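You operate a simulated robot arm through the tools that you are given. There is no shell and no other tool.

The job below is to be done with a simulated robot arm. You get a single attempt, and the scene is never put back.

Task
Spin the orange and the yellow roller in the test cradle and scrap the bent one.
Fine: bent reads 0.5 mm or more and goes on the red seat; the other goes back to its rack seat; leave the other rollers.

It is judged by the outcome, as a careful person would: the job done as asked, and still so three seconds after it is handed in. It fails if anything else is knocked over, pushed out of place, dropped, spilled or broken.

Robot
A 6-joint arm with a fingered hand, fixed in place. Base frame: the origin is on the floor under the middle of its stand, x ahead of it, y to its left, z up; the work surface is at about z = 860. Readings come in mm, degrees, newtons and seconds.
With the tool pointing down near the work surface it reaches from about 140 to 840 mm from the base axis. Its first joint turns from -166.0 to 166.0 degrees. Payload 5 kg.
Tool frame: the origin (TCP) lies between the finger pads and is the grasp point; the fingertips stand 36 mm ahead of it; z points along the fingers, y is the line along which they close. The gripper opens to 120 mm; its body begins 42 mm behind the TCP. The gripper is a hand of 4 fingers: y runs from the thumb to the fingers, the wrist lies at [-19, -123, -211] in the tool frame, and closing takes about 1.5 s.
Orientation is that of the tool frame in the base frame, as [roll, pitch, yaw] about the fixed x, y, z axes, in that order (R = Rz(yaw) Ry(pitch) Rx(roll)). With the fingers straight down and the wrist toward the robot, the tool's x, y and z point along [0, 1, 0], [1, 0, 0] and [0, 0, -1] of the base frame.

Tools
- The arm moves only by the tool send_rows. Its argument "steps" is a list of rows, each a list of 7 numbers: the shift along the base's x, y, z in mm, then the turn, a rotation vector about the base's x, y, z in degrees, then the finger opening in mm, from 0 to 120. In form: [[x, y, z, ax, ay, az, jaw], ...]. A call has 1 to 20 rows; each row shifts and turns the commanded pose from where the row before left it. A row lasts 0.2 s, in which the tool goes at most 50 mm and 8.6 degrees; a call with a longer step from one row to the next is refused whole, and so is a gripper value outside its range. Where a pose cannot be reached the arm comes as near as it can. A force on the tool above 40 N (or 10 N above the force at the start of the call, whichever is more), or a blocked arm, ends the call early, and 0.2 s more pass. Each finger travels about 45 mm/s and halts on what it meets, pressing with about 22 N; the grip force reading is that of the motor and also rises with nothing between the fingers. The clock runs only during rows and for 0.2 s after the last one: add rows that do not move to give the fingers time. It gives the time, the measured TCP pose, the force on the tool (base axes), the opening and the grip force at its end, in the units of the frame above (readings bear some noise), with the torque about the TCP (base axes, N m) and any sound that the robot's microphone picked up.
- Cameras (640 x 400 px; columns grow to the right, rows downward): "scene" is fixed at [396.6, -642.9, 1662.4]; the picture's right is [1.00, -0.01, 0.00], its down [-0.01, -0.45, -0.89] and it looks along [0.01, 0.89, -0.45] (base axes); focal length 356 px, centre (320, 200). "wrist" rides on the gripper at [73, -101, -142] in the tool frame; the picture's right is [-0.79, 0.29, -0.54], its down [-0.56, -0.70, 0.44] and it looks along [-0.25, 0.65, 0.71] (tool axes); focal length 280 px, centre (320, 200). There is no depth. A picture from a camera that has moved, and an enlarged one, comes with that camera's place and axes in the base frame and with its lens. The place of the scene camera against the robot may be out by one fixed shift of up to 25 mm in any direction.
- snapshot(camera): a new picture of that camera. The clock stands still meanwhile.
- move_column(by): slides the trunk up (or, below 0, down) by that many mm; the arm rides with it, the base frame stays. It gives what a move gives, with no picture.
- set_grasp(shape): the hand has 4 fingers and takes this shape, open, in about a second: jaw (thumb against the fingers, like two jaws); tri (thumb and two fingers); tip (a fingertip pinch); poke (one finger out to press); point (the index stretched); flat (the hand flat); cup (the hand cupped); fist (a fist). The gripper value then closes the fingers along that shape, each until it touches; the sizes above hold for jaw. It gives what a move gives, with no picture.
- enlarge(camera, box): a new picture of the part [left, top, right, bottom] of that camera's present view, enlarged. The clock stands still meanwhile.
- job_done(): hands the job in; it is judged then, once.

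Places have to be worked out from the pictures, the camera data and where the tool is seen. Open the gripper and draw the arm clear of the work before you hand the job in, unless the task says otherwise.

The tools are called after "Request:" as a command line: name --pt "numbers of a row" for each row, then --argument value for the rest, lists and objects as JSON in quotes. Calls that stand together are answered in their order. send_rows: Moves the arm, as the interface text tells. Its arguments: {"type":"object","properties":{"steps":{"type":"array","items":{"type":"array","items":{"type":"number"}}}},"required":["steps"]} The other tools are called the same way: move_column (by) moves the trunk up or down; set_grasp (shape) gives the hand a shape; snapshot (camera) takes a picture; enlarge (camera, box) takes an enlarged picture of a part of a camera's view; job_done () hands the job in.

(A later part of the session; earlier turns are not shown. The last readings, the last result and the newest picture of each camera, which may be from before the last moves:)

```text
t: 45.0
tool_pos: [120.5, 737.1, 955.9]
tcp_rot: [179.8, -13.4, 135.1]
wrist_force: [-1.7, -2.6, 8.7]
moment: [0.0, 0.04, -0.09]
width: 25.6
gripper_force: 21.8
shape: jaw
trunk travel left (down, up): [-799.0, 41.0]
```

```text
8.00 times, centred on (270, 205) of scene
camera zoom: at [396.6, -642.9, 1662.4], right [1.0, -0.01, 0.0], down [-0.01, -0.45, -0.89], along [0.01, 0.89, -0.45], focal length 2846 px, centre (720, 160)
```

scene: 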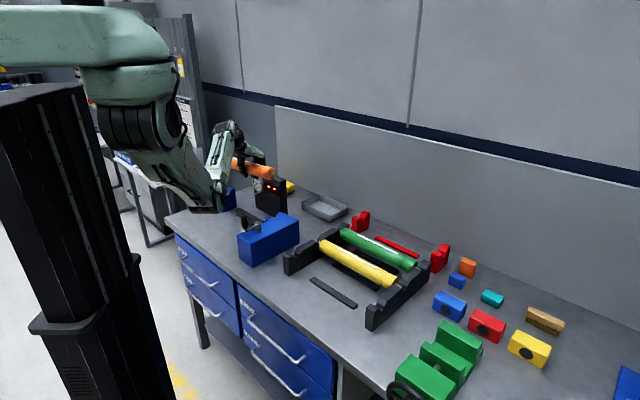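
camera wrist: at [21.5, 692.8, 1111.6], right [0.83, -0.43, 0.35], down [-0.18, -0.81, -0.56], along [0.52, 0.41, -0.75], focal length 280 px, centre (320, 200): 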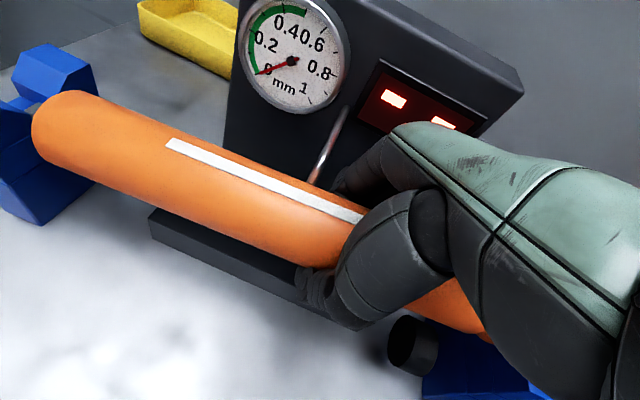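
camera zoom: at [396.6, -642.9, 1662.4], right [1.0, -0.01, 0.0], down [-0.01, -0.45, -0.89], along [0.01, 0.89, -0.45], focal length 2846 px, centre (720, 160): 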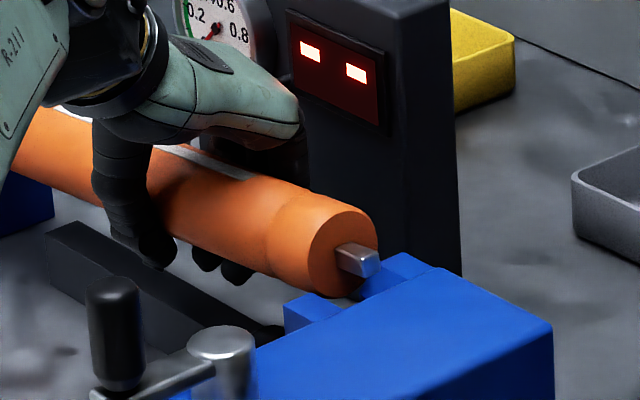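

The right journal appears to be riding on the sloped lead-in of the far prong of the right V (force is up and inward). I nudge inward 3 mm while easing down slightly, to let it slide into the slot.

Request:
send_rows --pt "-1 -1 0 0 0 0 0" --pt "-1 -1 -1 0 0 0 0" --pt "-0.7 -0.7 -2 0 0 0 0" --pt "0 0 -2 0 0 0 0" --pt "0 0 0 0 0 0 0"

Request:
enlarge --camera "scene" --box '[240, 180, 300, 230]'

Request:
snapshot --camera "wrist"

```text
t: 46.2
tool_pos: [118.9, 734.1, 948.2]
tcp_rot: [180.0, -13.3, 135.0]
wrist_force: [2.9, 3.0, 6.6]
moment: [0.0, -0.05, -0.05]
width: 24.4
gripper_force: 21.8
shape: jaw
trunk travel left (down, up): [-799.0, 41.0]
```

```text
8.00 times, centred on (270, 205) of scene
camera zoom: at [396.6, -642.9, 1662.4], right [1.0, -0.01, 0.0], down [-0.01, -0.45, -0.89], along [0.01, 0.89, -0.45], focal length 2846 px, centre (720, 160)
```

zoom: 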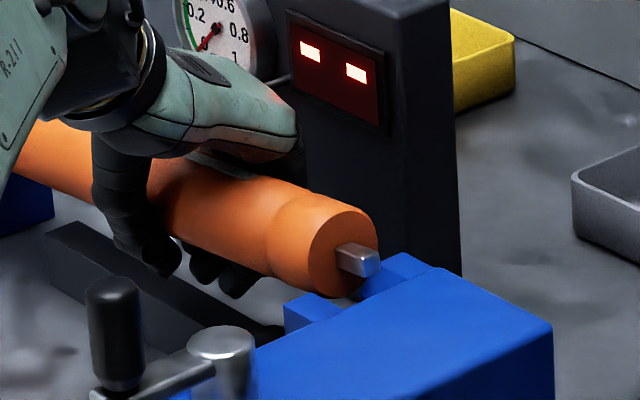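

```text
taken
camera wrist: at [20.2, 690.6, 1105.3], right [0.83, -0.43, 0.35], down [-0.18, -0.81, -0.56], along [0.52, 0.4, -0.75], focal length 280 px, centre (320, 200)
```

wrist: 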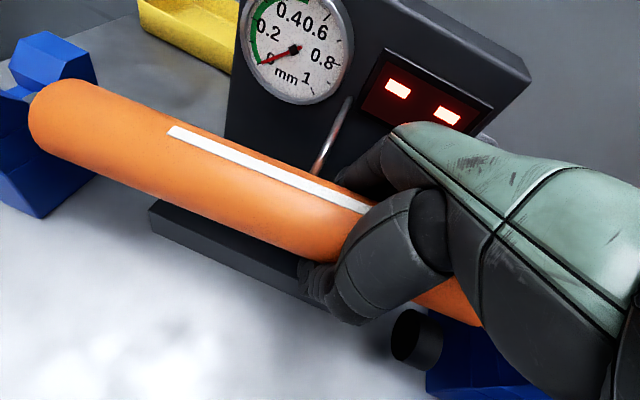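

The right end has not moved though the hand went down 8 mm, so I stop pushing. I inspect the left end at V1 closely; possibly the roller body itself is caught there.

Request:
enlarge --camera "wrist" --box '[0, 20, 160, 240]'

Request:
enlarge --camera "wrist" --box '[0, 40, 120, 140]'

Request:
enlarge --camera "wrist" --box '[340, 270, 560, 400]'

```text
1.82 times, centred on (80, 130) of wrist
camera zoom: at [20.2, 690.6, 1105.3], right [0.83, -0.43, 0.35], down [-0.18, -0.81, -0.56], along [0.52, 0.4, -0.75], focal length 510 px, centre (756, 327)
```

zoom: 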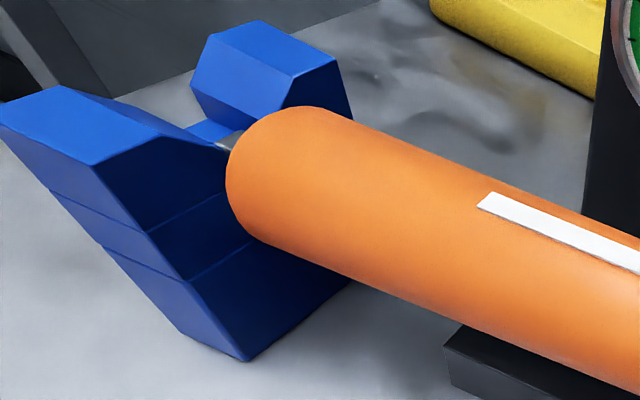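

```text
4.00 times, centred on (60, 90) of wrist
camera zoom: at [20.2, 690.6, 1105.3], right [0.83, -0.43, 0.35], down [-0.18, -0.81, -0.56], along [0.52, 0.4, -0.75], focal length 1122 px, centre (1360, 640)
```

zoom: 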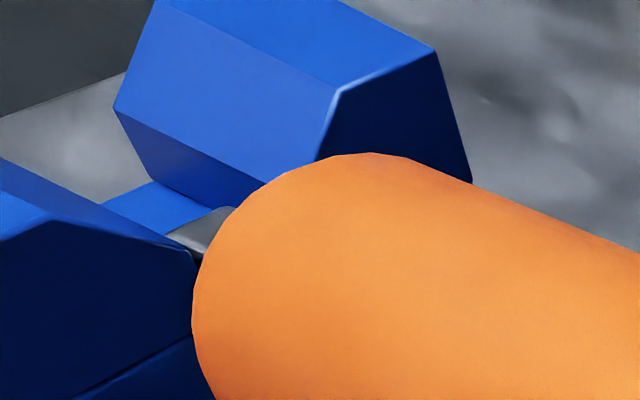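

```text
2.91 times, centred on (450, 335) of wrist
camera zoom: at [20.2, 690.6, 1105.3], right [0.83, -0.43, 0.35], down [-0.18, -0.81, -0.56], along [0.52, 0.4, -0.75], focal length 816 px, centre (-58, -193)
```

zoom: 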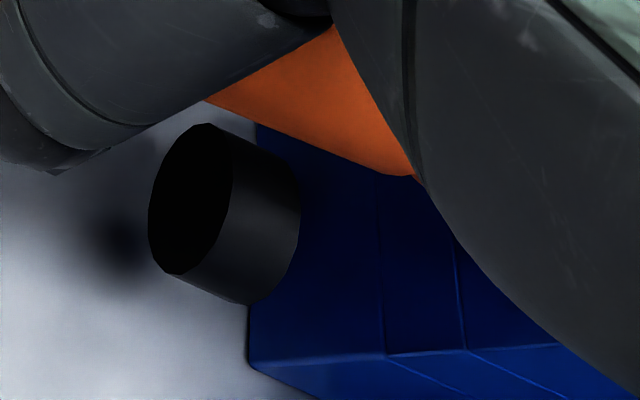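

Combining both views with the roller's known length, the right end is at r≈620 instead of 609: the right journal is sitting on top of the far prong of the right V. I lift a little to free it and then measure again.

Request:
send_rows --pt "0 0 3 0 0 0 0" --pt "0 0 4 0 0 0 0" --pt "0 0 5 0 0 0 0" --pt "0 0 5 0 0 0 0" --pt "0 0 3 0 0 0 0" --pt "0 0 0 0 0 0 0"

Request:
enlarge --camera "scene" --box '[240, 180, 300, 230]'

Request:
snapshot --camera "wrist"

```text
t: 47.6
tool_pos: [117.8, 735.1, 966.3]
tcp_rot: [-180.0, -13.1, 135.0]
wrist_force: [0.4, 0.8, -5.4]
moment: [-0.1, -0.08, -0.07]
width: 24.8
gripper_force: 21.9
shape: jaw
trunk travel left (down, up): [-799.0, 41.0]
```

```text
8.00 times, centred on (270, 205) of scene
camera zoom: at [396.6, -642.9, 1662.4], right [1.0, -0.01, 0.0], down [-0.01, -0.45, -0.89], along [0.01, 0.89, -0.45], focal length 2846 px, centre (720, 160)
```

zoom: 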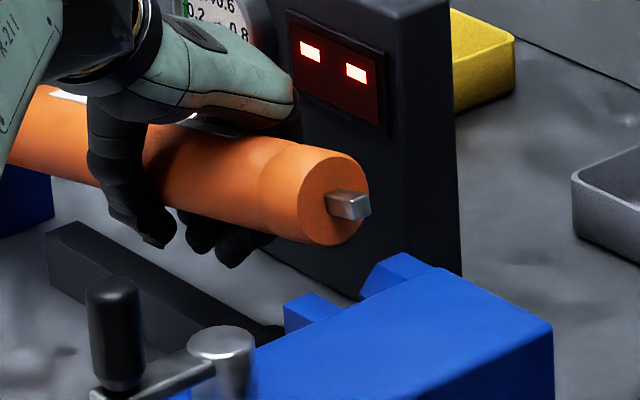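

```text
taken
camera wrist: at [19.5, 691.6, 1124.2], right [0.84, -0.43, 0.35], down [-0.18, -0.81, -0.56], along [0.52, 0.4, -0.75], focal length 280 px, centre (320, 200)
```

wrist: 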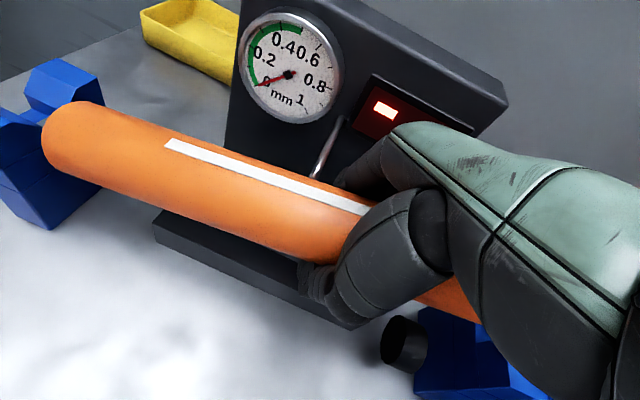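

Freed: the right end is now centred over its slot (r≈608) but high, and the roller rides ~15 mm high in the hand. I shift 4.5 mm left to centre it between the V blocks and unroll the hand to vertical (left journal stays supported in its slot), so the fingertips stay well above the rail on the way down.

Request:
send_rows --pt "-1.6 1.6 0 -1.2 -1.2 0 0" --pt "-1.6 1.6 0 -1.5 -1.5 0 0" --pt "0 0 0 -1.6 -1.6 0 0" --pt "0 0 0 -1.6 -1.6 0 0" --pt "0 0 0 -1.6 -1.6 0 0" --pt "0 0 0 -1.6 -1.6 0 0" --pt "0 0 0 0 0 0 0"

Request:
snapshot --camera "wrist"

Request:
enlarge --camera "scene" --box '[240, 180, 300, 230]'

```text
t: 49.2
tool_pos: [113.9, 740.1, 968.2]
tcp_rot: [-180.0, -0.3, 135.0]
wrist_force: [-0.2, 0.8, -3.6]
moment: [0.02, 0.02, -0.12]
width: 24.5
gripper_force: 22.2
shape: jaw
trunk travel left (down, up): [-799.0, 41.0]
```

```text
taken
camera wrist: at [-7.4, 718.7, 1111.7], right [0.76, -0.36, 0.54], down [-0.1, -0.89, -0.45], along [0.64, 0.29, -0.72], focal length 280 px, centre (320, 200)
```

wrist: 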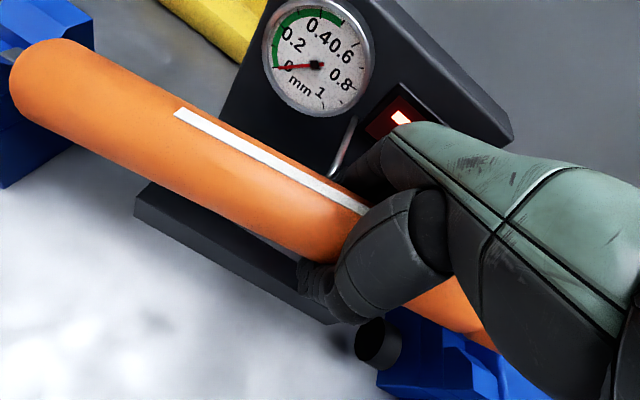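

```text
8.00 times, centred on (270, 205) of scene
camera zoom: at [396.6, -642.9, 1662.4], right [1.0, -0.01, 0.0], down [-0.01, -0.45, -0.89], along [0.01, 0.89, -0.45], focal length 2846 px, centre (720, 160)
```

zoom: 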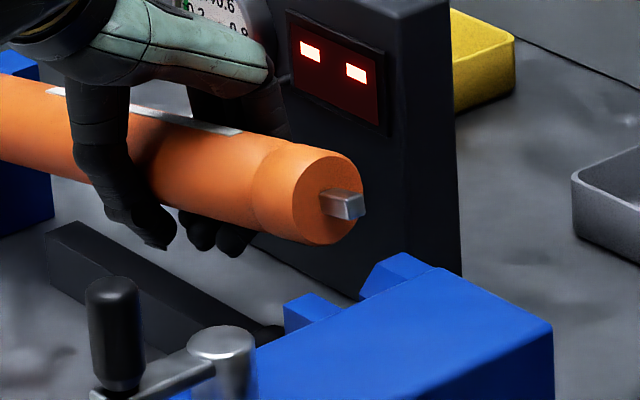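

The hand is vertical again with the roller's left end held by its V. I lower the right end now, with a 2 mm inward correction, stopping above the rail to check.

Request:
send_rows --pt "-0.7 -0.7 -4 0 0 0 0" --pt "-0.7 -0.7 -4 0 0 0 0" --pt "0 0 -4 0 0 0 0" --pt "0 0 -4 0 0 0 0" --pt "0 0 -3 0 0 0 0" --pt "0 0 0 0 0 0 0"

Request:
enlarge --camera "scene" --box '[240, 180, 300, 230]'

Request:
snapshot --camera "wrist"

```text
t: 50.6
tool_pos: [113.1, 737.0, 948.9]
tcp_rot: [-180.0, -0.4, 135.0]
wrist_force: [-0.6, 0.4, -5.1]
moment: [0.08, 0.08, -0.1]
width: 24.7
gripper_force: 22.1
shape: jaw
trunk travel left (down, up): [-799.0, 41.0]
```

```text
8.00 times, centred on (270, 205) of scene
camera zoom: at [396.6, -642.9, 1662.4], right [1.0, -0.01, 0.0], down [-0.01, -0.45, -0.89], along [0.01, 0.89, -0.45], focal length 2846 px, centre (720, 160)
```

zoom: 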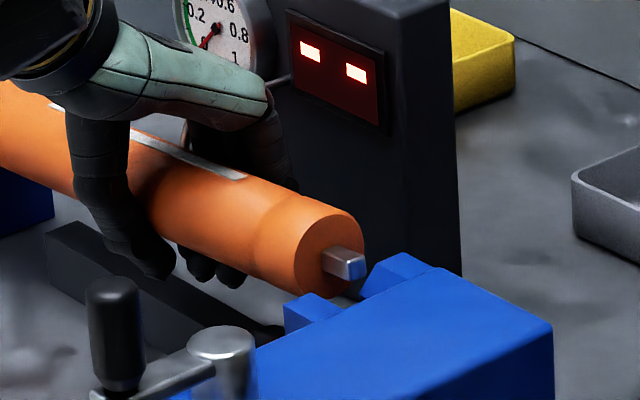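

```text
taken
camera wrist: at [-8.9, 717.4, 1093.0], right [0.76, -0.36, 0.54], down [-0.1, -0.89, -0.45], along [0.64, 0.29, -0.72], focal length 280 px, centre (320, 200)
```

wrist: 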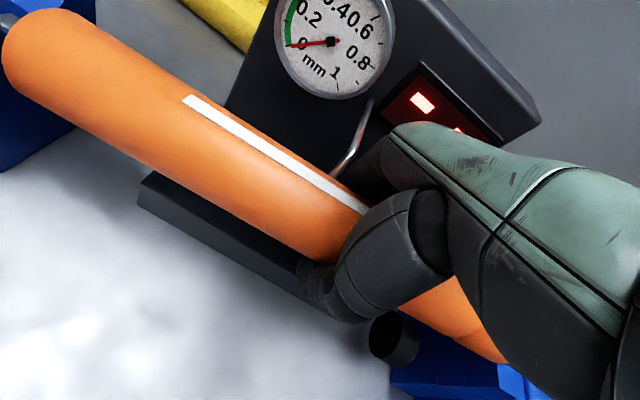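

No contact and the right end is coming down into line with its slot. I lower another 7 mm.

Request:
send_rows --pt "0 0 -3 0 0 0 0" --pt "0 0 -2 0 0 0 0" --pt "0 0 -2 0 0 0 0" --pt "0 0 0 0 0 0 0"

Request:
enlarge --camera "scene" --box '[240, 180, 300, 230]'

Request:
snapshot --camera "wrist"

```text
t: 51.6
tool_pos: [112.5, 739.0, 941.9]
tcp_rot: [-180.0, -0.4, 135.0]
wrist_force: [1.8, -0.9, -4.1]
moment: [0.12, 0.12, -0.04]
width: 24.5
gripper_force: 22.5
shape: jaw
trunk travel left (down, up): [-799.0, 41.0]
```

```text
8.00 times, centred on (270, 205) of scene
camera zoom: at [396.6, -642.9, 1662.4], right [1.0, -0.01, 0.0], down [-0.01, -0.45, -0.89], along [0.01, 0.89, -0.45], focal length 2846 px, centre (720, 160)
```

zoom: 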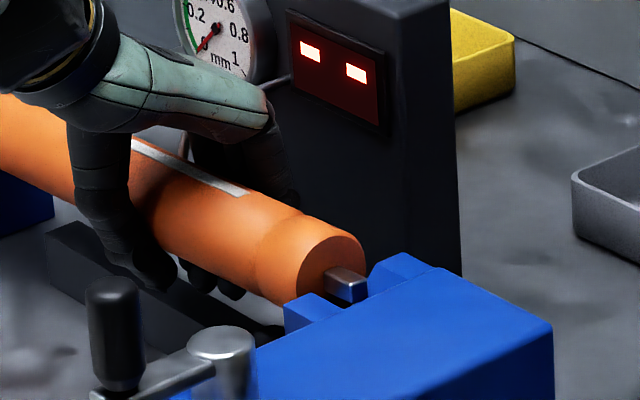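

```text
taken
camera wrist: at [-8.9, 717.3, 1085.8], right [0.76, -0.36, 0.54], down [-0.1, -0.89, -0.45], along [0.64, 0.29, -0.72], focal length 280 px, centre (320, 200)
```

wrist: 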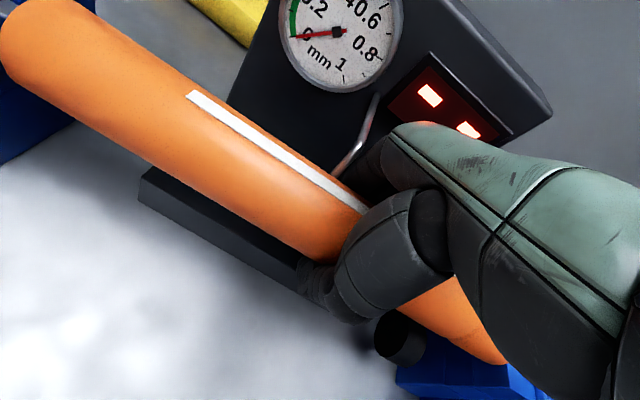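

The right journal is now inside the mouth of its slot. I lower 5 mm more, watching force.

Request:
send_rows --pt "0 0 -2 0 0 0 0" --pt "0 0 -2 0 0 0 0" --pt "0 0 -1 0 0 0 0" --pt "0 0 0 0 0 0 0"

Request:
enlarge --camera "scene" --box '[240, 180, 300, 230]'

Request:
enlarge --camera "wrist" --box '[280, 90, 440, 210]'

Request:
enlarge --camera "wrist" --box '[270, 230, 430, 350]'

```text
t: 52.6
tool_pos: [113.7, 739.0, 938.3]
tcp_rot: [-180.0, -0.5, 135.0]
wrist_force: [2.0, 2.8, 1.4]
moment: [0.11, 0.15, 0.0]
width: 24.6
gripper_force: 21.5
shape: jaw
trunk travel left (down, up): [-799.0, 41.0]
```

```text
8.00 times, centred on (270, 205) of scene
camera zoom: at [396.6, -642.9, 1662.4], right [1.0, -0.01, 0.0], down [-0.01, -0.45, -0.89], along [0.01, 0.89, -0.45], focal length 2846 px, centre (720, 160)
```

zoom: 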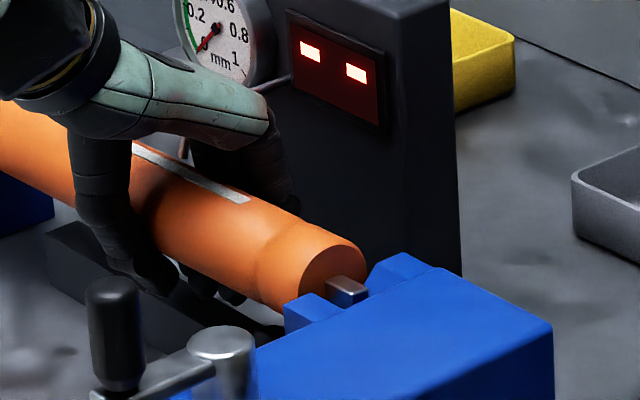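

```text
3.33 times, centred on (360, 150) of wrist
camera zoom: at [-8.9, 717.2, 1082.1], right [0.76, -0.36, 0.54], down [-0.1, -0.89, -0.45], along [0.64, 0.29, -0.72], focal length 935 px, centre (187, 367)
```

zoom: 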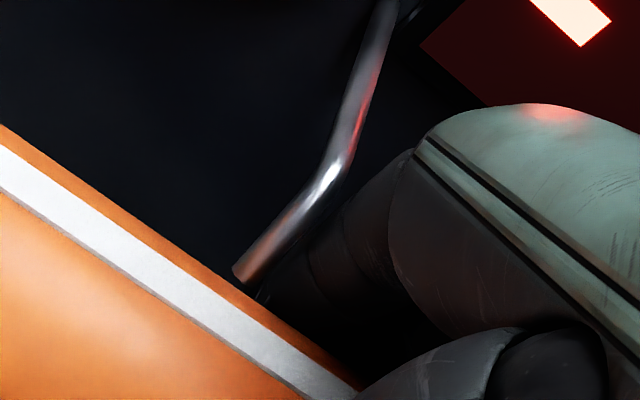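

```text
3.33 times, centred on (350, 290) of wrist
camera zoom: at [-8.9, 717.2, 1082.1], right [0.76, -0.36, 0.54], down [-0.1, -0.89, -0.45], along [0.64, 0.29, -0.72], focal length 935 px, centre (220, -100)
```

zoom: 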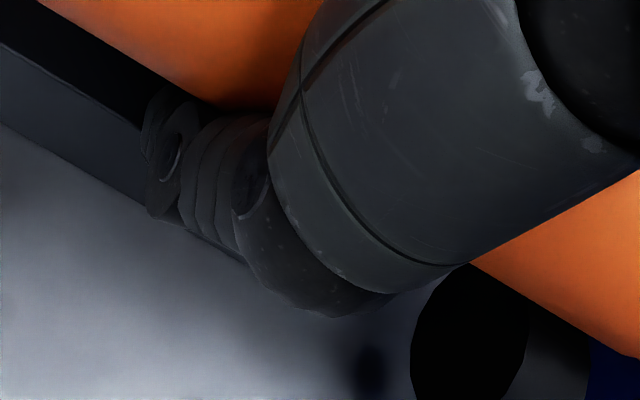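

The right journal has reached its seat (load now carried by the V's), and the probe tip sits right at the roller's upper far side. I open the fingers gradually.

Request:
send_rows --pt "0.5 0.5 0 0 0 0 32" --pt "0.5 0.5 0 0 0 0 40" --pt "0.5 0.5 0 0 0 0 48" --pt "0.5 0.5 0 0 0 0 56" --pt "0.5 0.5 0 0 0 0 64" --pt "0.5 0.5 0 0 0 0 72" --pt "0.5 0.5 0 0 0 0 80" --pt "0 0 0 0 0 0 80"

Request:
enlarge --camera "scene" --box '[240, 180, 300, 230]'

Request:
snapshot --camera "wrist"

```text
t: 54.4
tool_pos: [117.2, 738.6, 936.9]
tcp_rot: [-180.0, -0.4, 135.1]
wrist_force: [0.6, -0.1, 0.0]
moment: [0.01, -0.01, 0.0]
width: 79.5
gripper_force: 0.1
shape: jaw
trunk travel left (down, up): [-799.0, 41.0]
```

```text
8.00 times, centred on (270, 205) of scene
camera zoom: at [396.6, -642.9, 1662.4], right [1.0, -0.01, 0.0], down [-0.01, -0.45, -0.89], along [0.01, 0.89, -0.45], focal length 2846 px, centre (720, 160)
```

zoom: 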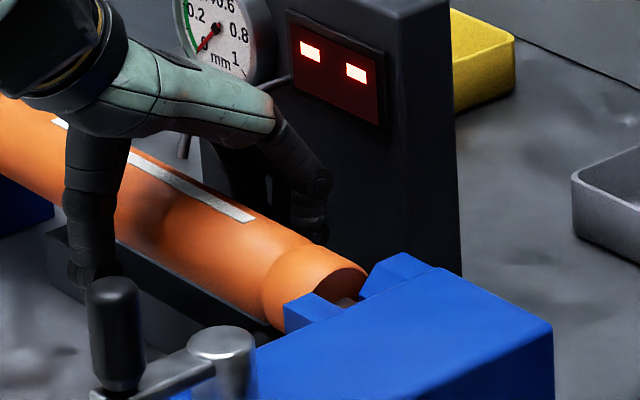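

```text
taken
camera wrist: at [-5.7, 720.0, 1081.6], right [0.76, -0.36, 0.54], down [-0.1, -0.89, -0.45], along [0.64, 0.29, -0.72], focal length 280 px, centre (320, 200)
```

wrist: 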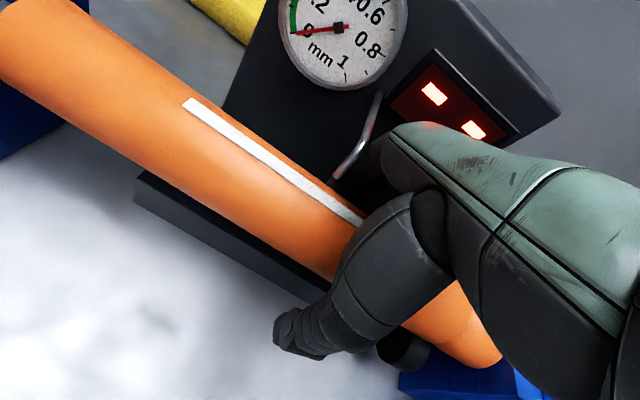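

The roller is seated level in both V's and the hand is free. I rise straight up out of the cradle.

Request:
send_rows --pt "0 0 8 0 0 0 80" --pt "0 0 15 0 0 0 80" --pt "0 0 20 0 0 0 80" --pt "0 0 25 0 0 0 80" --pt "0 0 30 0 0 0 80" --pt "0 0 30 0 0 0 80" --pt "0 0 30 0 0 0 80" --pt "0 0 30 0 0 0 80" --pt "0 0 10 0 0 0 80" --pt "0 0 0 0 0 0 80"

Request:
snapshot --camera "wrist"

Request:
enlarge --camera "scene" --box '[200, 150, 320, 250]'

```text
t: 56.6
tool_pos: [115.4, 740.1, 1134.9]
tcp_rot: [180.0, -0.4, 135.0]
wrist_force: [0.3, 0.7, -0.1]
moment: [0.0, 0.03, 0.02]
width: 79.9
gripper_force: 0.0
shape: jaw
trunk travel left (down, up): [-799.0, 41.0]
```

```text
taken
camera wrist: at [-5.4, 719.9, 1279.1], right [0.76, -0.36, 0.54], down [-0.1, -0.89, -0.45], along [0.64, 0.29, -0.72], focal length 280 px, centre (320, 200)
```

wrist: 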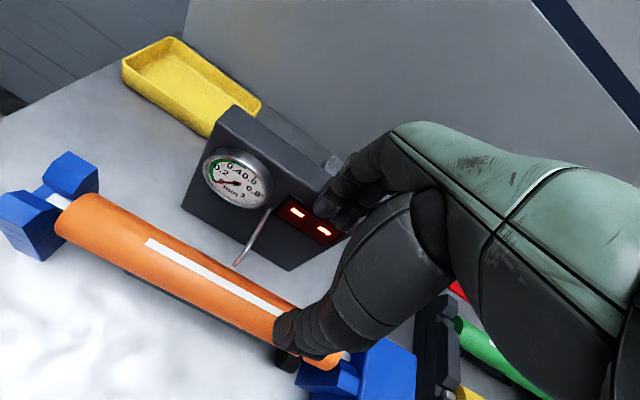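

```text
4.00 times, centred on (260, 200) of scene
camera zoom: at [396.6, -642.9, 1662.4], right [1.0, -0.01, 0.0], down [-0.01, -0.45, -0.89], along [0.01, 0.89, -0.45], focal length 1423 px, centre (560, 200)
```

zoom: 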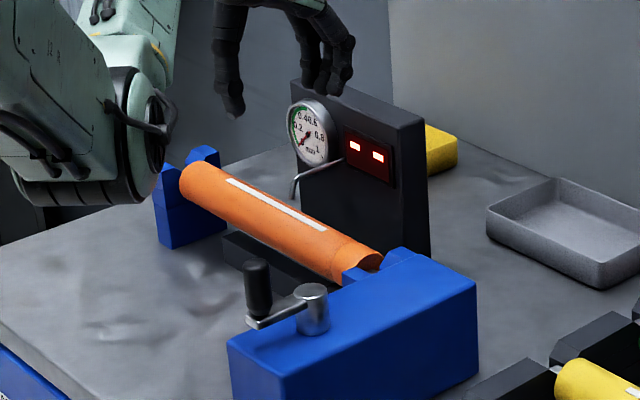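

The orange roller is properly seated in the cradle (centre s≈-465). Next I need the crank: I move the hand back toward the robot so the wrist camera can look down on the crank and the gauge.

Request:
send_rows --pt "5 -20 0 0 0 0 80" --pt "9 -35 0 0 0 0 80" --pt "10 -40 0 0 0 0 80" --pt "10 -40 0 0 0 0 80" --pt "10 -40 0 0 0 0 80" --pt "10 -40 0 0 0 0 80" --pt "10 -40 0 0 0 0 80" --pt "10 -40 0 0 0 0 80" --pt "10 -35 0 0 0 0 80" --pt "8 -22 0 0 0 0 80" --pt "0 0 0 0 0 0 80"

Request:
snapshot --camera "wrist"

Request:
snapshot --camera "scene"

Request:
enlarge --camera "scene" --box '[200, 150, 320, 250]'

```text
t: 59.0
tool_pos: [209.8, 387.7, 1135.3]
tcp_rot: [-179.9, -0.4, 135.0]
wrist_force: [-0.6, -0.6, -0.4]
moment: [-0.03, 0.04, 0.01]
width: 80.0
gripper_force: 0.1
shape: jaw
trunk travel left (down, up): [-799.0, 41.0]
```

```text
taken
camera wrist: at [86.7, 368.2, 1279.8], right [0.76, -0.36, 0.54], down [-0.1, -0.89, -0.45], along [0.64, 0.29, -0.72], focal length 280 px, centre (320, 200)
```

wrist: 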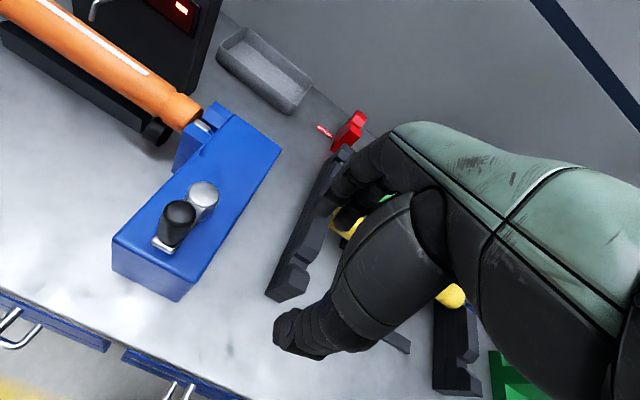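

```text
taken
```

scene: 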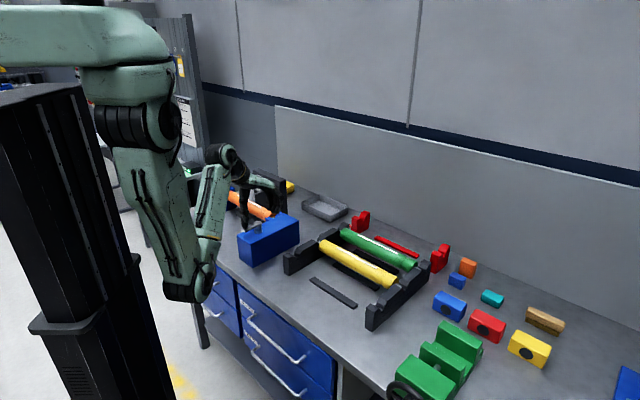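

```text
4.00 times, centred on (260, 200) of scene
camera zoom: at [396.6, -642.9, 1662.4], right [1.0, -0.01, 0.0], down [-0.01, -0.45, -0.89], along [0.01, 0.89, -0.45], focal length 1423 px, centre (560, 200)
```

zoom: 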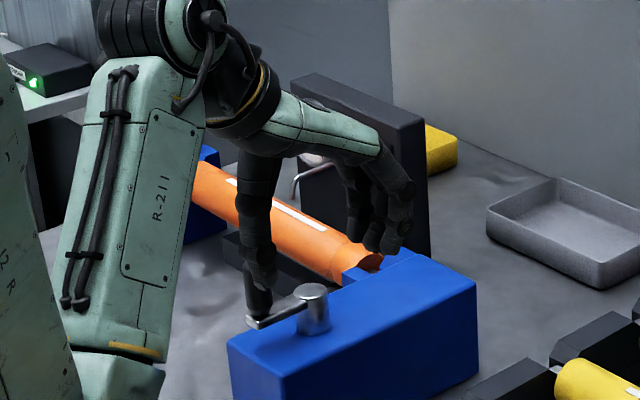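

Request:
enlarge --camera "wrist" --box '[90, 90, 300, 310]'

Request:
enlarge --camera "wrist" --box '[130, 165, 250, 265]'

```text
1.82 times, centred on (195, 200) of wrist
camera zoom: at [86.7, 368.2, 1279.8], right [0.76, -0.36, 0.54], down [-0.1, -0.89, -0.45], along [0.64, 0.29, -0.72], focal length 510 px, centre (547, 200)
```

zoom: 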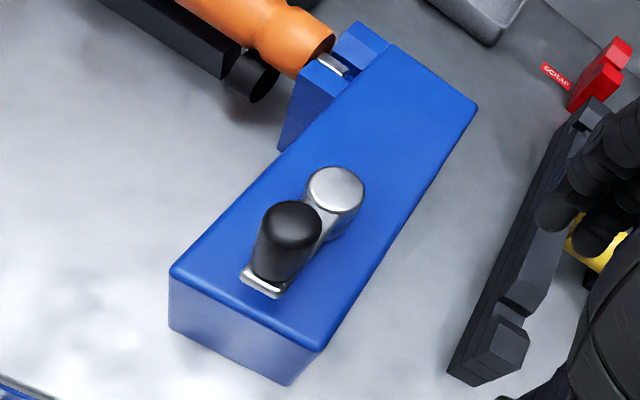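

```text
4.00 times, centred on (190, 215) of wrist
camera zoom: at [86.7, 368.2, 1279.8], right [0.76, -0.36, 0.54], down [-0.1, -0.89, -0.45], along [0.64, 0.29, -0.72], focal length 1122 px, centre (840, 140)
```

zoom: 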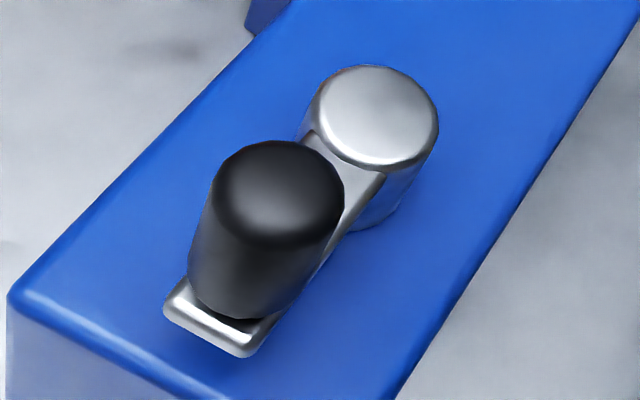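

The crank knob is a vertical black grip at about s=-224.5, r=424, z≈998-1060, and its hub is at s=-226, r≈480 (crank radius ≈55 mm, hub top z≈1010). I move above the knob with 60 mm opening.

Request:
send_rows --pt "-15 15.5 0 0 0 0 64" --pt "-18 18.5 0 0 0 0 60" --pt "-18 18.5 0 0 0 0 60" --pt "-17.7 18.4 0 0 0 0 60" --pt "0 0 -20 0 0 0 60" --pt "0 0 0 0 0 0 60"

Request:
snapshot --camera "wrist"

Request:
enlarge --camera "scene" --box '[210, 160, 310, 260]'

```text
t: 60.4
tool_pos: [140.6, 460.6, 1115.6]
tcp_rot: [179.9, -0.5, 135.1]
wrist_force: [-0.5, 0.1, 0.3]
moment: [-0.02, -0.01, 0.06]
width: 60.6
gripper_force: 0.1
shape: jaw
trunk travel left (down, up): [-799.0, 41.0]
```

```text
taken
camera wrist: at [17.6, 439.0, 1259.5], right [0.76, -0.36, 0.54], down [-0.1, -0.89, -0.45], along [0.64, 0.29, -0.72], focal length 280 px, centre (320, 200)
```

wrist: 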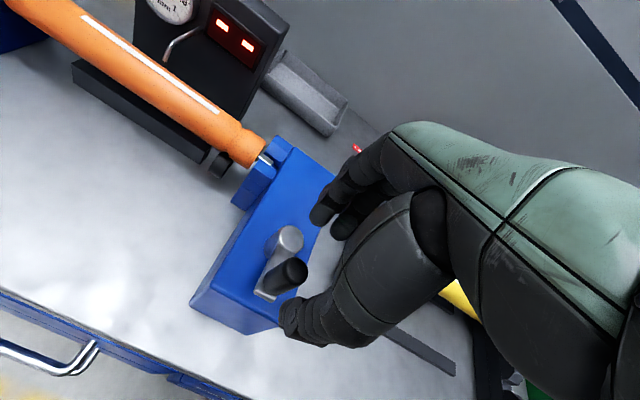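

```text
4.00 times, centred on (260, 210) of scene
camera zoom: at [396.6, -642.9, 1662.4], right [1.0, -0.01, 0.0], down [-0.01, -0.45, -0.89], along [0.01, 0.89, -0.45], focal length 1423 px, centre (560, 160)
```

zoom: 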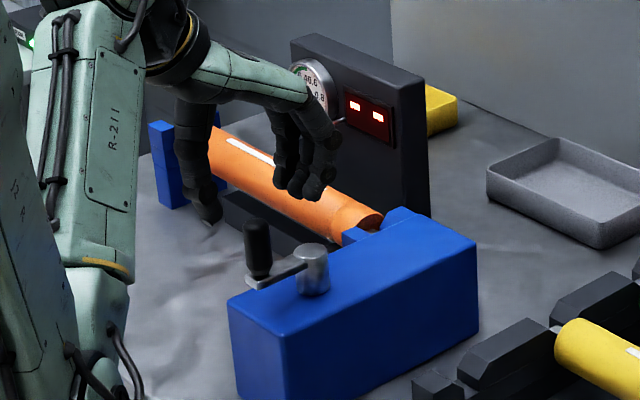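

Request:
enlarge --camera "wrist" --box '[220, 200, 340, 320]'

```text
3.33 times, centred on (280, 260) of wrist
camera zoom: at [17.6, 439.0, 1259.5], right [0.76, -0.36, 0.54], down [-0.1, -0.89, -0.45], along [0.64, 0.29, -0.72], focal length 935 px, centre (453, 0)
```

zoom: 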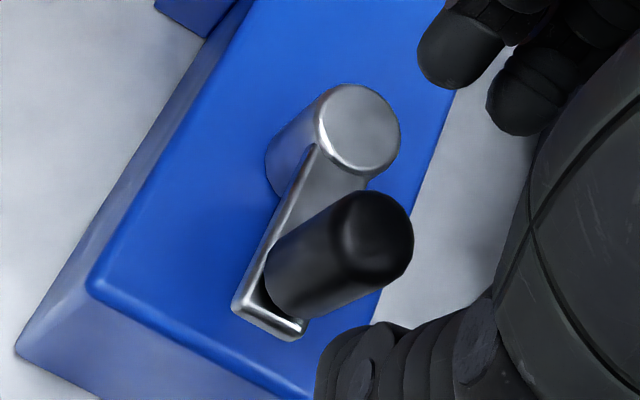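

Two wrist views agree: knob axis s=-224.6, r=424 (top z=1061), hub axis s=-224.4, r=480, top z=1013, so the crank radius is 56 mm. I descend to z≈1054 (tips just above the hub top) and close on the knob.

Request:
send_rows --pt "0.5 -1.9 -15 0 0 0 60" --pt "0 0 -18 0 0 0 60" --pt "0 0 -16 0 0 0 60" --pt "0 0 -12 0 0 0 60" --pt "0 0 0 0 0 0 60" --pt "0 0 0 0 0 0 45" --pt "0 0 0 0 0 0 30" --pt "0 0 0 0 0 0 10" --pt "0 0 0 0 0 0 0" --pt "0 0 0 0 0 0 0" --pt "0 0 0 0 0 0 0"

Request:
snapshot --camera "wrist"

Request:
enlarge --camera "scene" --box '[210, 160, 310, 260]'

```text
t: 62.8
tool_pos: [140.1, 458.0, 1053.8]
tcp_rot: [-179.9, -0.4, 135.0]
wrist_force: [-1.2, -2.4, -1.9]
moment: [-0.02, 0.01, -0.01]
width: 14.7
gripper_force: 21.7
shape: jaw
trunk travel left (down, up): [-799.0, 41.0]
```

```text
taken
camera wrist: at [18.1, 437.4, 1198.8], right [0.76, -0.36, 0.54], down [-0.1, -0.89, -0.45], along [0.64, 0.29, -0.72], focal length 280 px, centre (320, 200)
```

wrist: 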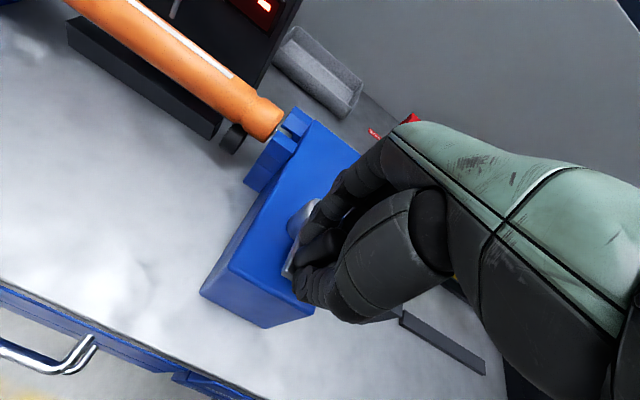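

```text
4.00 times, centred on (260, 210) of scene
camera zoom: at [396.6, -642.9, 1662.4], right [1.0, -0.01, 0.0], down [-0.01, -0.45, -0.89], along [0.01, 0.89, -0.45], focal length 1423 px, centre (560, 160)
```

zoom: 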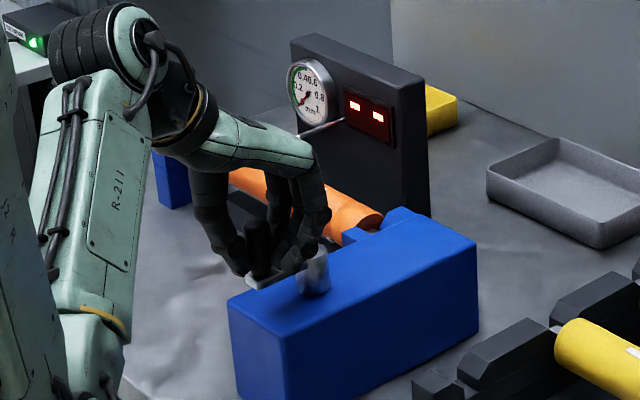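

The knob is firmly held. I try the first 45° of crank rotation along the 56 mm circle, checking force and the gauge.

Request:
send_rows --pt "6.68 -5.71 0 0 0 0 0" --pt "7.49 -4.59 0 0 0 0 0" --pt "8.12 -3.37 0 0 0 0 0" --pt "8.56 -2.05 0 0 0 0 0" --pt "8.75 -0.69 0 0 0 0 0" --pt "0 0 0 0 0 0 0"

Request:
enlarge --camera "scene" --box '[210, 160, 310, 260]'

Request:
snapshot --camera "wrist"

```text
t: 64.2
tool_pos: [180.6, 442.1, 1055.4]
tcp_rot: [179.9, -0.3, 134.9]
wrist_force: [0.0, 0.5, -0.6]
moment: [-0.03, -0.03, -0.01]
width: 12.9
gripper_force: 22.1
shape: jaw
trunk travel left (down, up): [-799.0, 41.0]
```

```text
4.00 times, centred on (260, 210) of scene
camera zoom: at [396.6, -642.9, 1662.4], right [1.0, -0.01, 0.0], down [-0.01, -0.45, -0.89], along [0.01, 0.89, -0.45], focal length 1423 px, centre (560, 160)
```

zoom: 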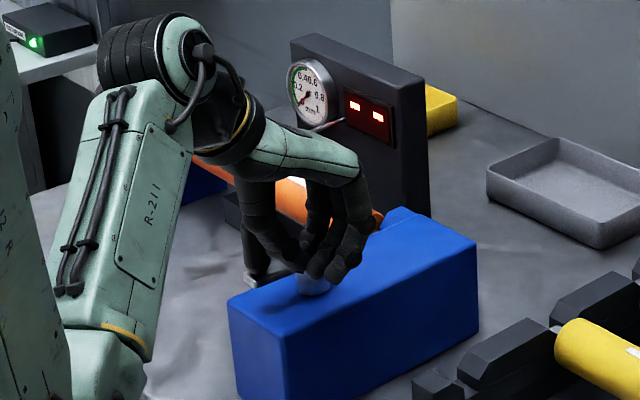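

```text
taken
camera wrist: at [59.0, 420.5, 1198.8], right [0.76, -0.36, 0.54], down [-0.1, -0.89, -0.45], along [0.64, 0.29, -0.72], focal length 280 px, centre (320, 200)
```

wrist: 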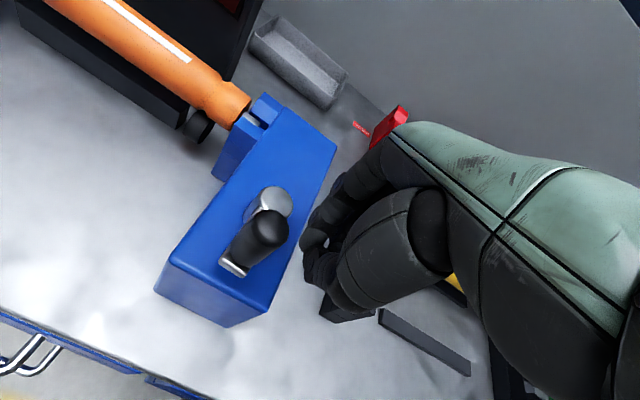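

The knob slipped out of the fingertips; the crank did not move. Pushing the knob around with a single finger behind it is better, so I rise clear and look at the "poke" shape.

Request:
send_rows --pt "0 0 15 0 0 0 20" --pt "0 0 25 0 0 0 40" --pt "0 0 30 0 0 0 60" --pt "0 0 20 0 0 0 80" --pt "0 0 0 0 0 0 100"

Request:
set_grasp --shape "poke"

Request:
snapshot --camera "wrist"

Request:
enlarge --camera "scene" --box '[210, 130, 310, 230]'

```text
t: 65.4
tool_pos: [180.5, 441.2, 1145.7]
tcp_rot: [-180.0, -0.4, 134.9]
wrist_force: [-0.2, 0.1, -0.5]
moment: [-0.01, 0.03, -0.02]
width: 96.9
gripper_force: 0.0
shape: jaw
trunk travel left (down, up): [-799.0, 41.0]
```

```text
t: 66.3
tool_pos: [179.3, 440.8, 1144.3]
tcp_rot: [-180.0, -0.4, 135.0]
wrist_force: [-0.1, 0.2, 0.0]
moment: [0.04, 0.01, -0.01]
width: 0.1
gripper_force: 0.1
shape: poke
trunk travel left (down, up): [-799.0, 41.0]
```

```text
taken
camera wrist: at [57.6, 420.3, 1288.3], right [0.76, -0.36, 0.54], down [-0.1, -0.89, -0.45], along [0.64, 0.29, -0.72], focal length 280 px, centre (320, 200)
```

wrist: 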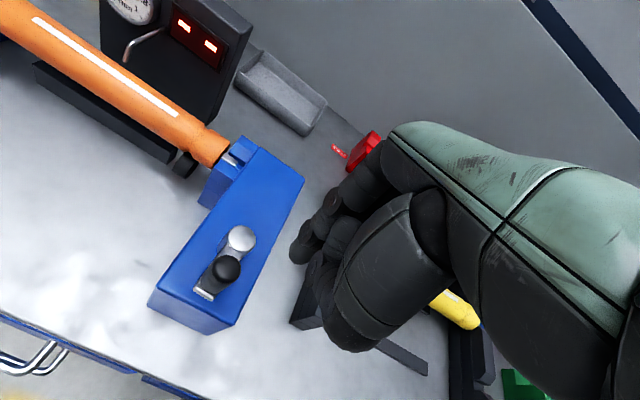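

```text
4.00 times, centred on (260, 180) of scene
camera zoom: at [396.6, -642.9, 1662.4], right [1.0, -0.01, 0.0], down [-0.01, -0.45, -0.89], along [0.01, 0.89, -0.45], focal length 1423 px, centre (560, 280)
```

zoom: 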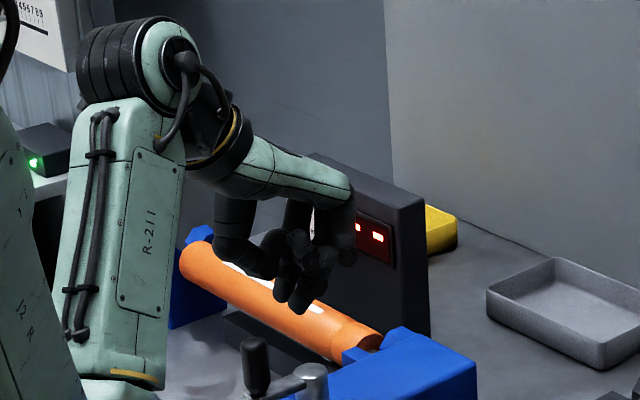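

Request:
enlarge --camera "scene" --box '[255, 170, 305, 215]'

Request:
enlarge --camera "wrist" --box '[270, 160, 430, 360]'

```text
8.89 times, centred on (280, 192) of scene
camera zoom: at [396.6, -642.9, 1662.4], right [1.0, -0.01, 0.0], down [-0.01, -0.45, -0.89], along [0.01, 0.89, -0.45], focal length 3162 px, centre (676, 267)
```

zoom: 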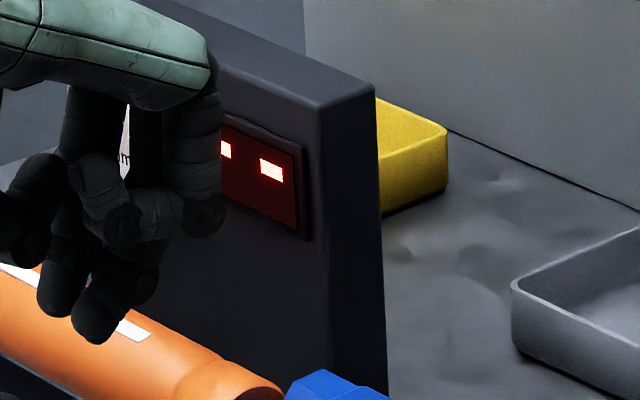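

```text
2.00 times, centred on (350, 260) of wrist
camera zoom: at [57.6, 420.3, 1288.3], right [0.76, -0.36, 0.54], down [-0.1, -0.89, -0.45], along [0.64, 0.29, -0.72], focal length 561 px, centre (260, 80)
```

zoom: 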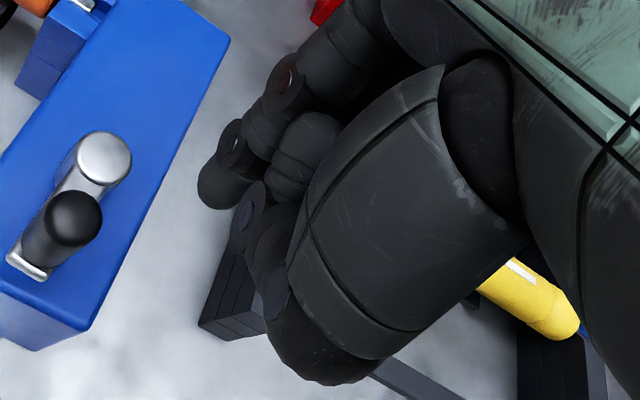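

I will instead use the thumb of the opened "jaw" hand as a stiff vertical post (about 68 mm behind the TCP) to push the knob tangentially around. I restore "jaw", move so the thumb is just left of the knob, and descend.

Request:
set_grasp --shape "jaw"

Request:
send_rows --pt "-4 25 0 0 0 0 119" --pt "-4 30 0 0 0 0 119" --pt "-3.7 32.4 0 0 0 0 119" --pt "0 0 -20 0 0 0 119" --pt "0 0 -20 0 0 0 119" --pt "0 0 -20 0 0 0 119" --pt "0 0 0 0 0 0 119"

Request:
snapshot --camera "wrist"

Request:
enlarge --camera "wrist" --box '[180, 250, 380, 400]'

Request:
enlarge --camera "scene" --box '[210, 150, 310, 250]'

```text
t: 67.2
tool_pos: [179.6, 441.4, 1143.8]
tcp_rot: [180.0, -0.4, 134.9]
wrist_force: [0.9, 0.5, 0.1]
moment: [0.0, 0.02, 0.02]
width: 119.7
gripper_force: 0.1
shape: jaw
trunk travel left (down, up): [-799.0, 41.0]
```

```text
t: 68.8
tool_pos: [168.2, 528.9, 1084.5]
tcp_rot: [-179.9, -0.5, 135.0]
wrist_force: [0.1, 0.1, 0.0]
moment: [0.01, 0.02, 0.03]
width: 119.3
gripper_force: 0.1
shape: jaw
trunk travel left (down, up): [-799.0, 41.0]
```

```text
taken
camera wrist: at [46.1, 508.1, 1228.7], right [0.76, -0.36, 0.54], down [-0.1, -0.89, -0.45], along [0.64, 0.29, -0.72], focal length 280 px, centre (320, 200)
```

wrist: 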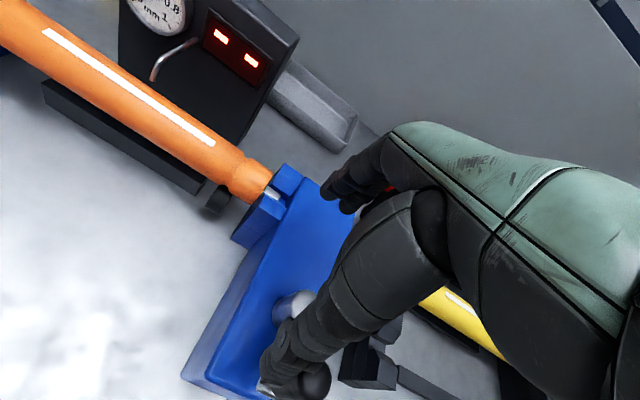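

```text
2.67 times, centred on (280, 325) of wrist
camera zoom: at [46.1, 508.1, 1228.7], right [0.76, -0.36, 0.54], down [-0.1, -0.89, -0.45], along [0.64, 0.29, -0.72], focal length 748 px, centre (427, -133)
```

zoom: 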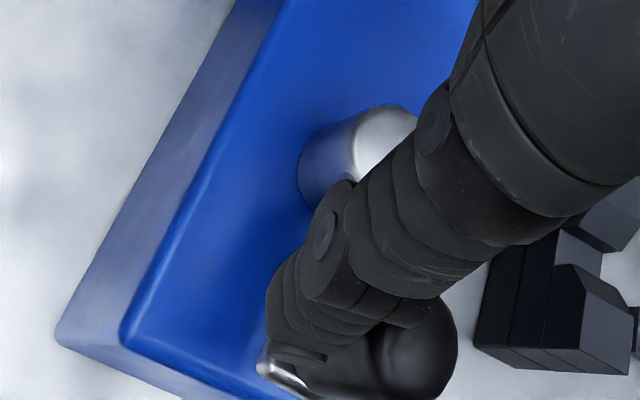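

```text
4.00 times, centred on (260, 200) of scene
camera zoom: at [396.6, -642.9, 1662.4], right [1.0, -0.01, 0.0], down [-0.01, -0.45, -0.89], along [0.01, 0.89, -0.45], focal length 1423 px, centre (560, 200)
```

zoom: 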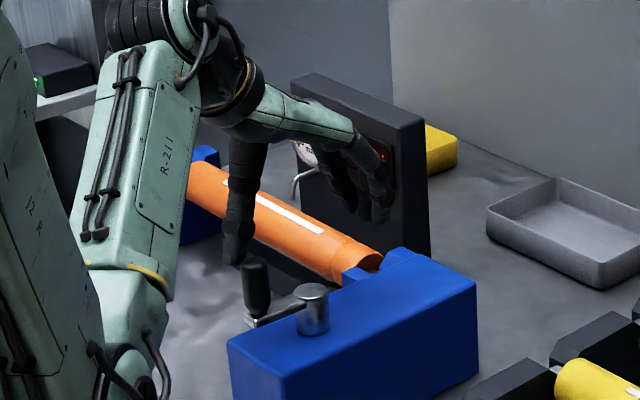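

The thumb hangs just left of the knob as planned. I descend to z≈1044 so the thumb overlaps most of the knob's height without touching the crank arm.

Request:
send_rows --pt "0 0 -15 0 0 0 119" --pt "0 0 -15 0 0 0 119" --pt "0 0 -10 0 0 0 119" --pt "0 0 0 0 0 0 119"

Request:
send_rows --pt "3 -3 0 0 0 0 119" --pt "3 -3 0 0 0 0 119" --pt "4 -4 0 0 0 0 119" --pt "5 -3.5 0 0 0 0 119" --pt "5.5 -3 0 0 0 0 119" --pt "0 0 0 0 0 0 119"

Request:
snapshot --camera "wrist"

Request:
enlarge --camera "scene" --box '[210, 150, 310, 250]'

```text
t: 69.8
tool_pos: [168.6, 528.5, 1044.9]
tcp_rot: [-179.9, -0.4, 135.0]
wrist_force: [-0.6, 0.4, 0.5]
moment: [-0.03, 0.01, 0.0]
width: 119.4
gripper_force: 0.1
shape: jaw
trunk travel left (down, up): [-799.0, 41.0]
```

```text
t: 71.2
tool_pos: [187.2, 515.5, 1043.7]
tcp_rot: [180.0, -0.3, 135.0]
wrist_force: [-3.7, 14.8, 5.4]
moment: [-0.11, 0.33, -0.92]
width: 115.4
gripper_force: 0.1
shape: jaw
trunk travel left (down, up): [-799.0, 41.0]
```

```text
taken
camera wrist: at [66.0, 494.0, 1188.3], right [0.76, -0.36, 0.54], down [-0.1, -0.89, -0.45], along [0.64, 0.29, -0.72], focal length 280 px, centre (320, 200)
```

wrist: 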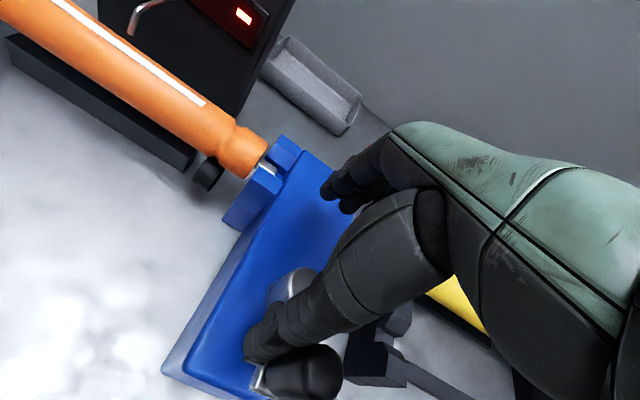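

```text
4.00 times, centred on (260, 200) of scene
camera zoom: at [396.6, -642.9, 1662.4], right [1.0, -0.01, 0.0], down [-0.01, -0.45, -0.89], along [0.01, 0.89, -0.45], focal length 1423 px, centre (560, 200)
```

zoom: 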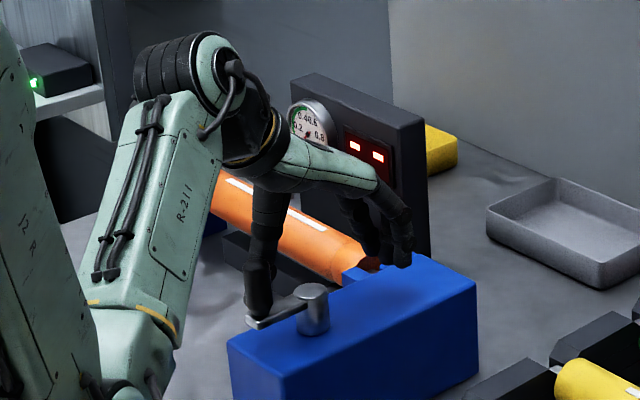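

The thumb presses the knob with about 15 N but it has not clearly moved; the contact is off-centre. I zoom in to see exactly where thumb and knob are.

Request:
enlarge --camera "wrist" --box '[200, 260, 360, 400]'

Request:
enlarge --camera "scene" --box '[250, 195, 310, 240]'

```text
2.86 times, centred on (280, 330) of wrist
camera zoom: at [66.0, 494.0, 1188.3], right [0.76, -0.36, 0.54], down [-0.1, -0.89, -0.45], along [0.64, 0.29, -0.72], focal length 801 px, centre (434, -171)
```

zoom: 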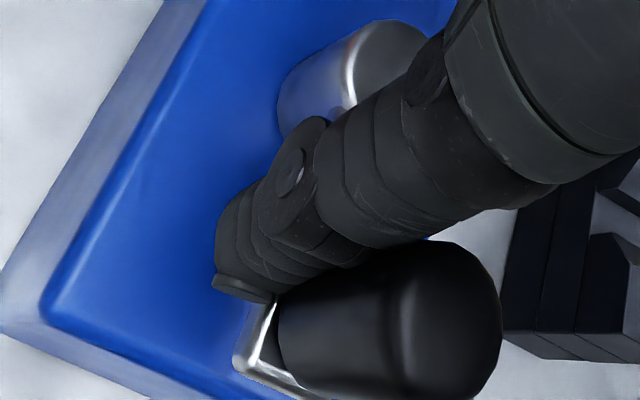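

```text
8.89 times, centred on (280, 218) of scene
camera zoom: at [396.6, -642.9, 1662.4], right [1.0, -0.01, 0.0], down [-0.01, -0.45, -0.89], along [0.01, 0.89, -0.45], focal length 3162 px, centre (676, 44)
```

zoom: 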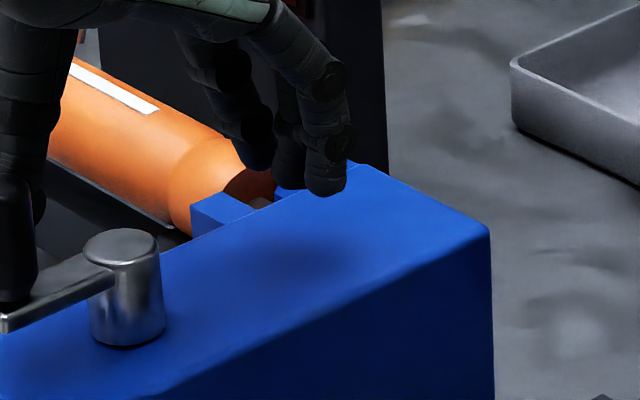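

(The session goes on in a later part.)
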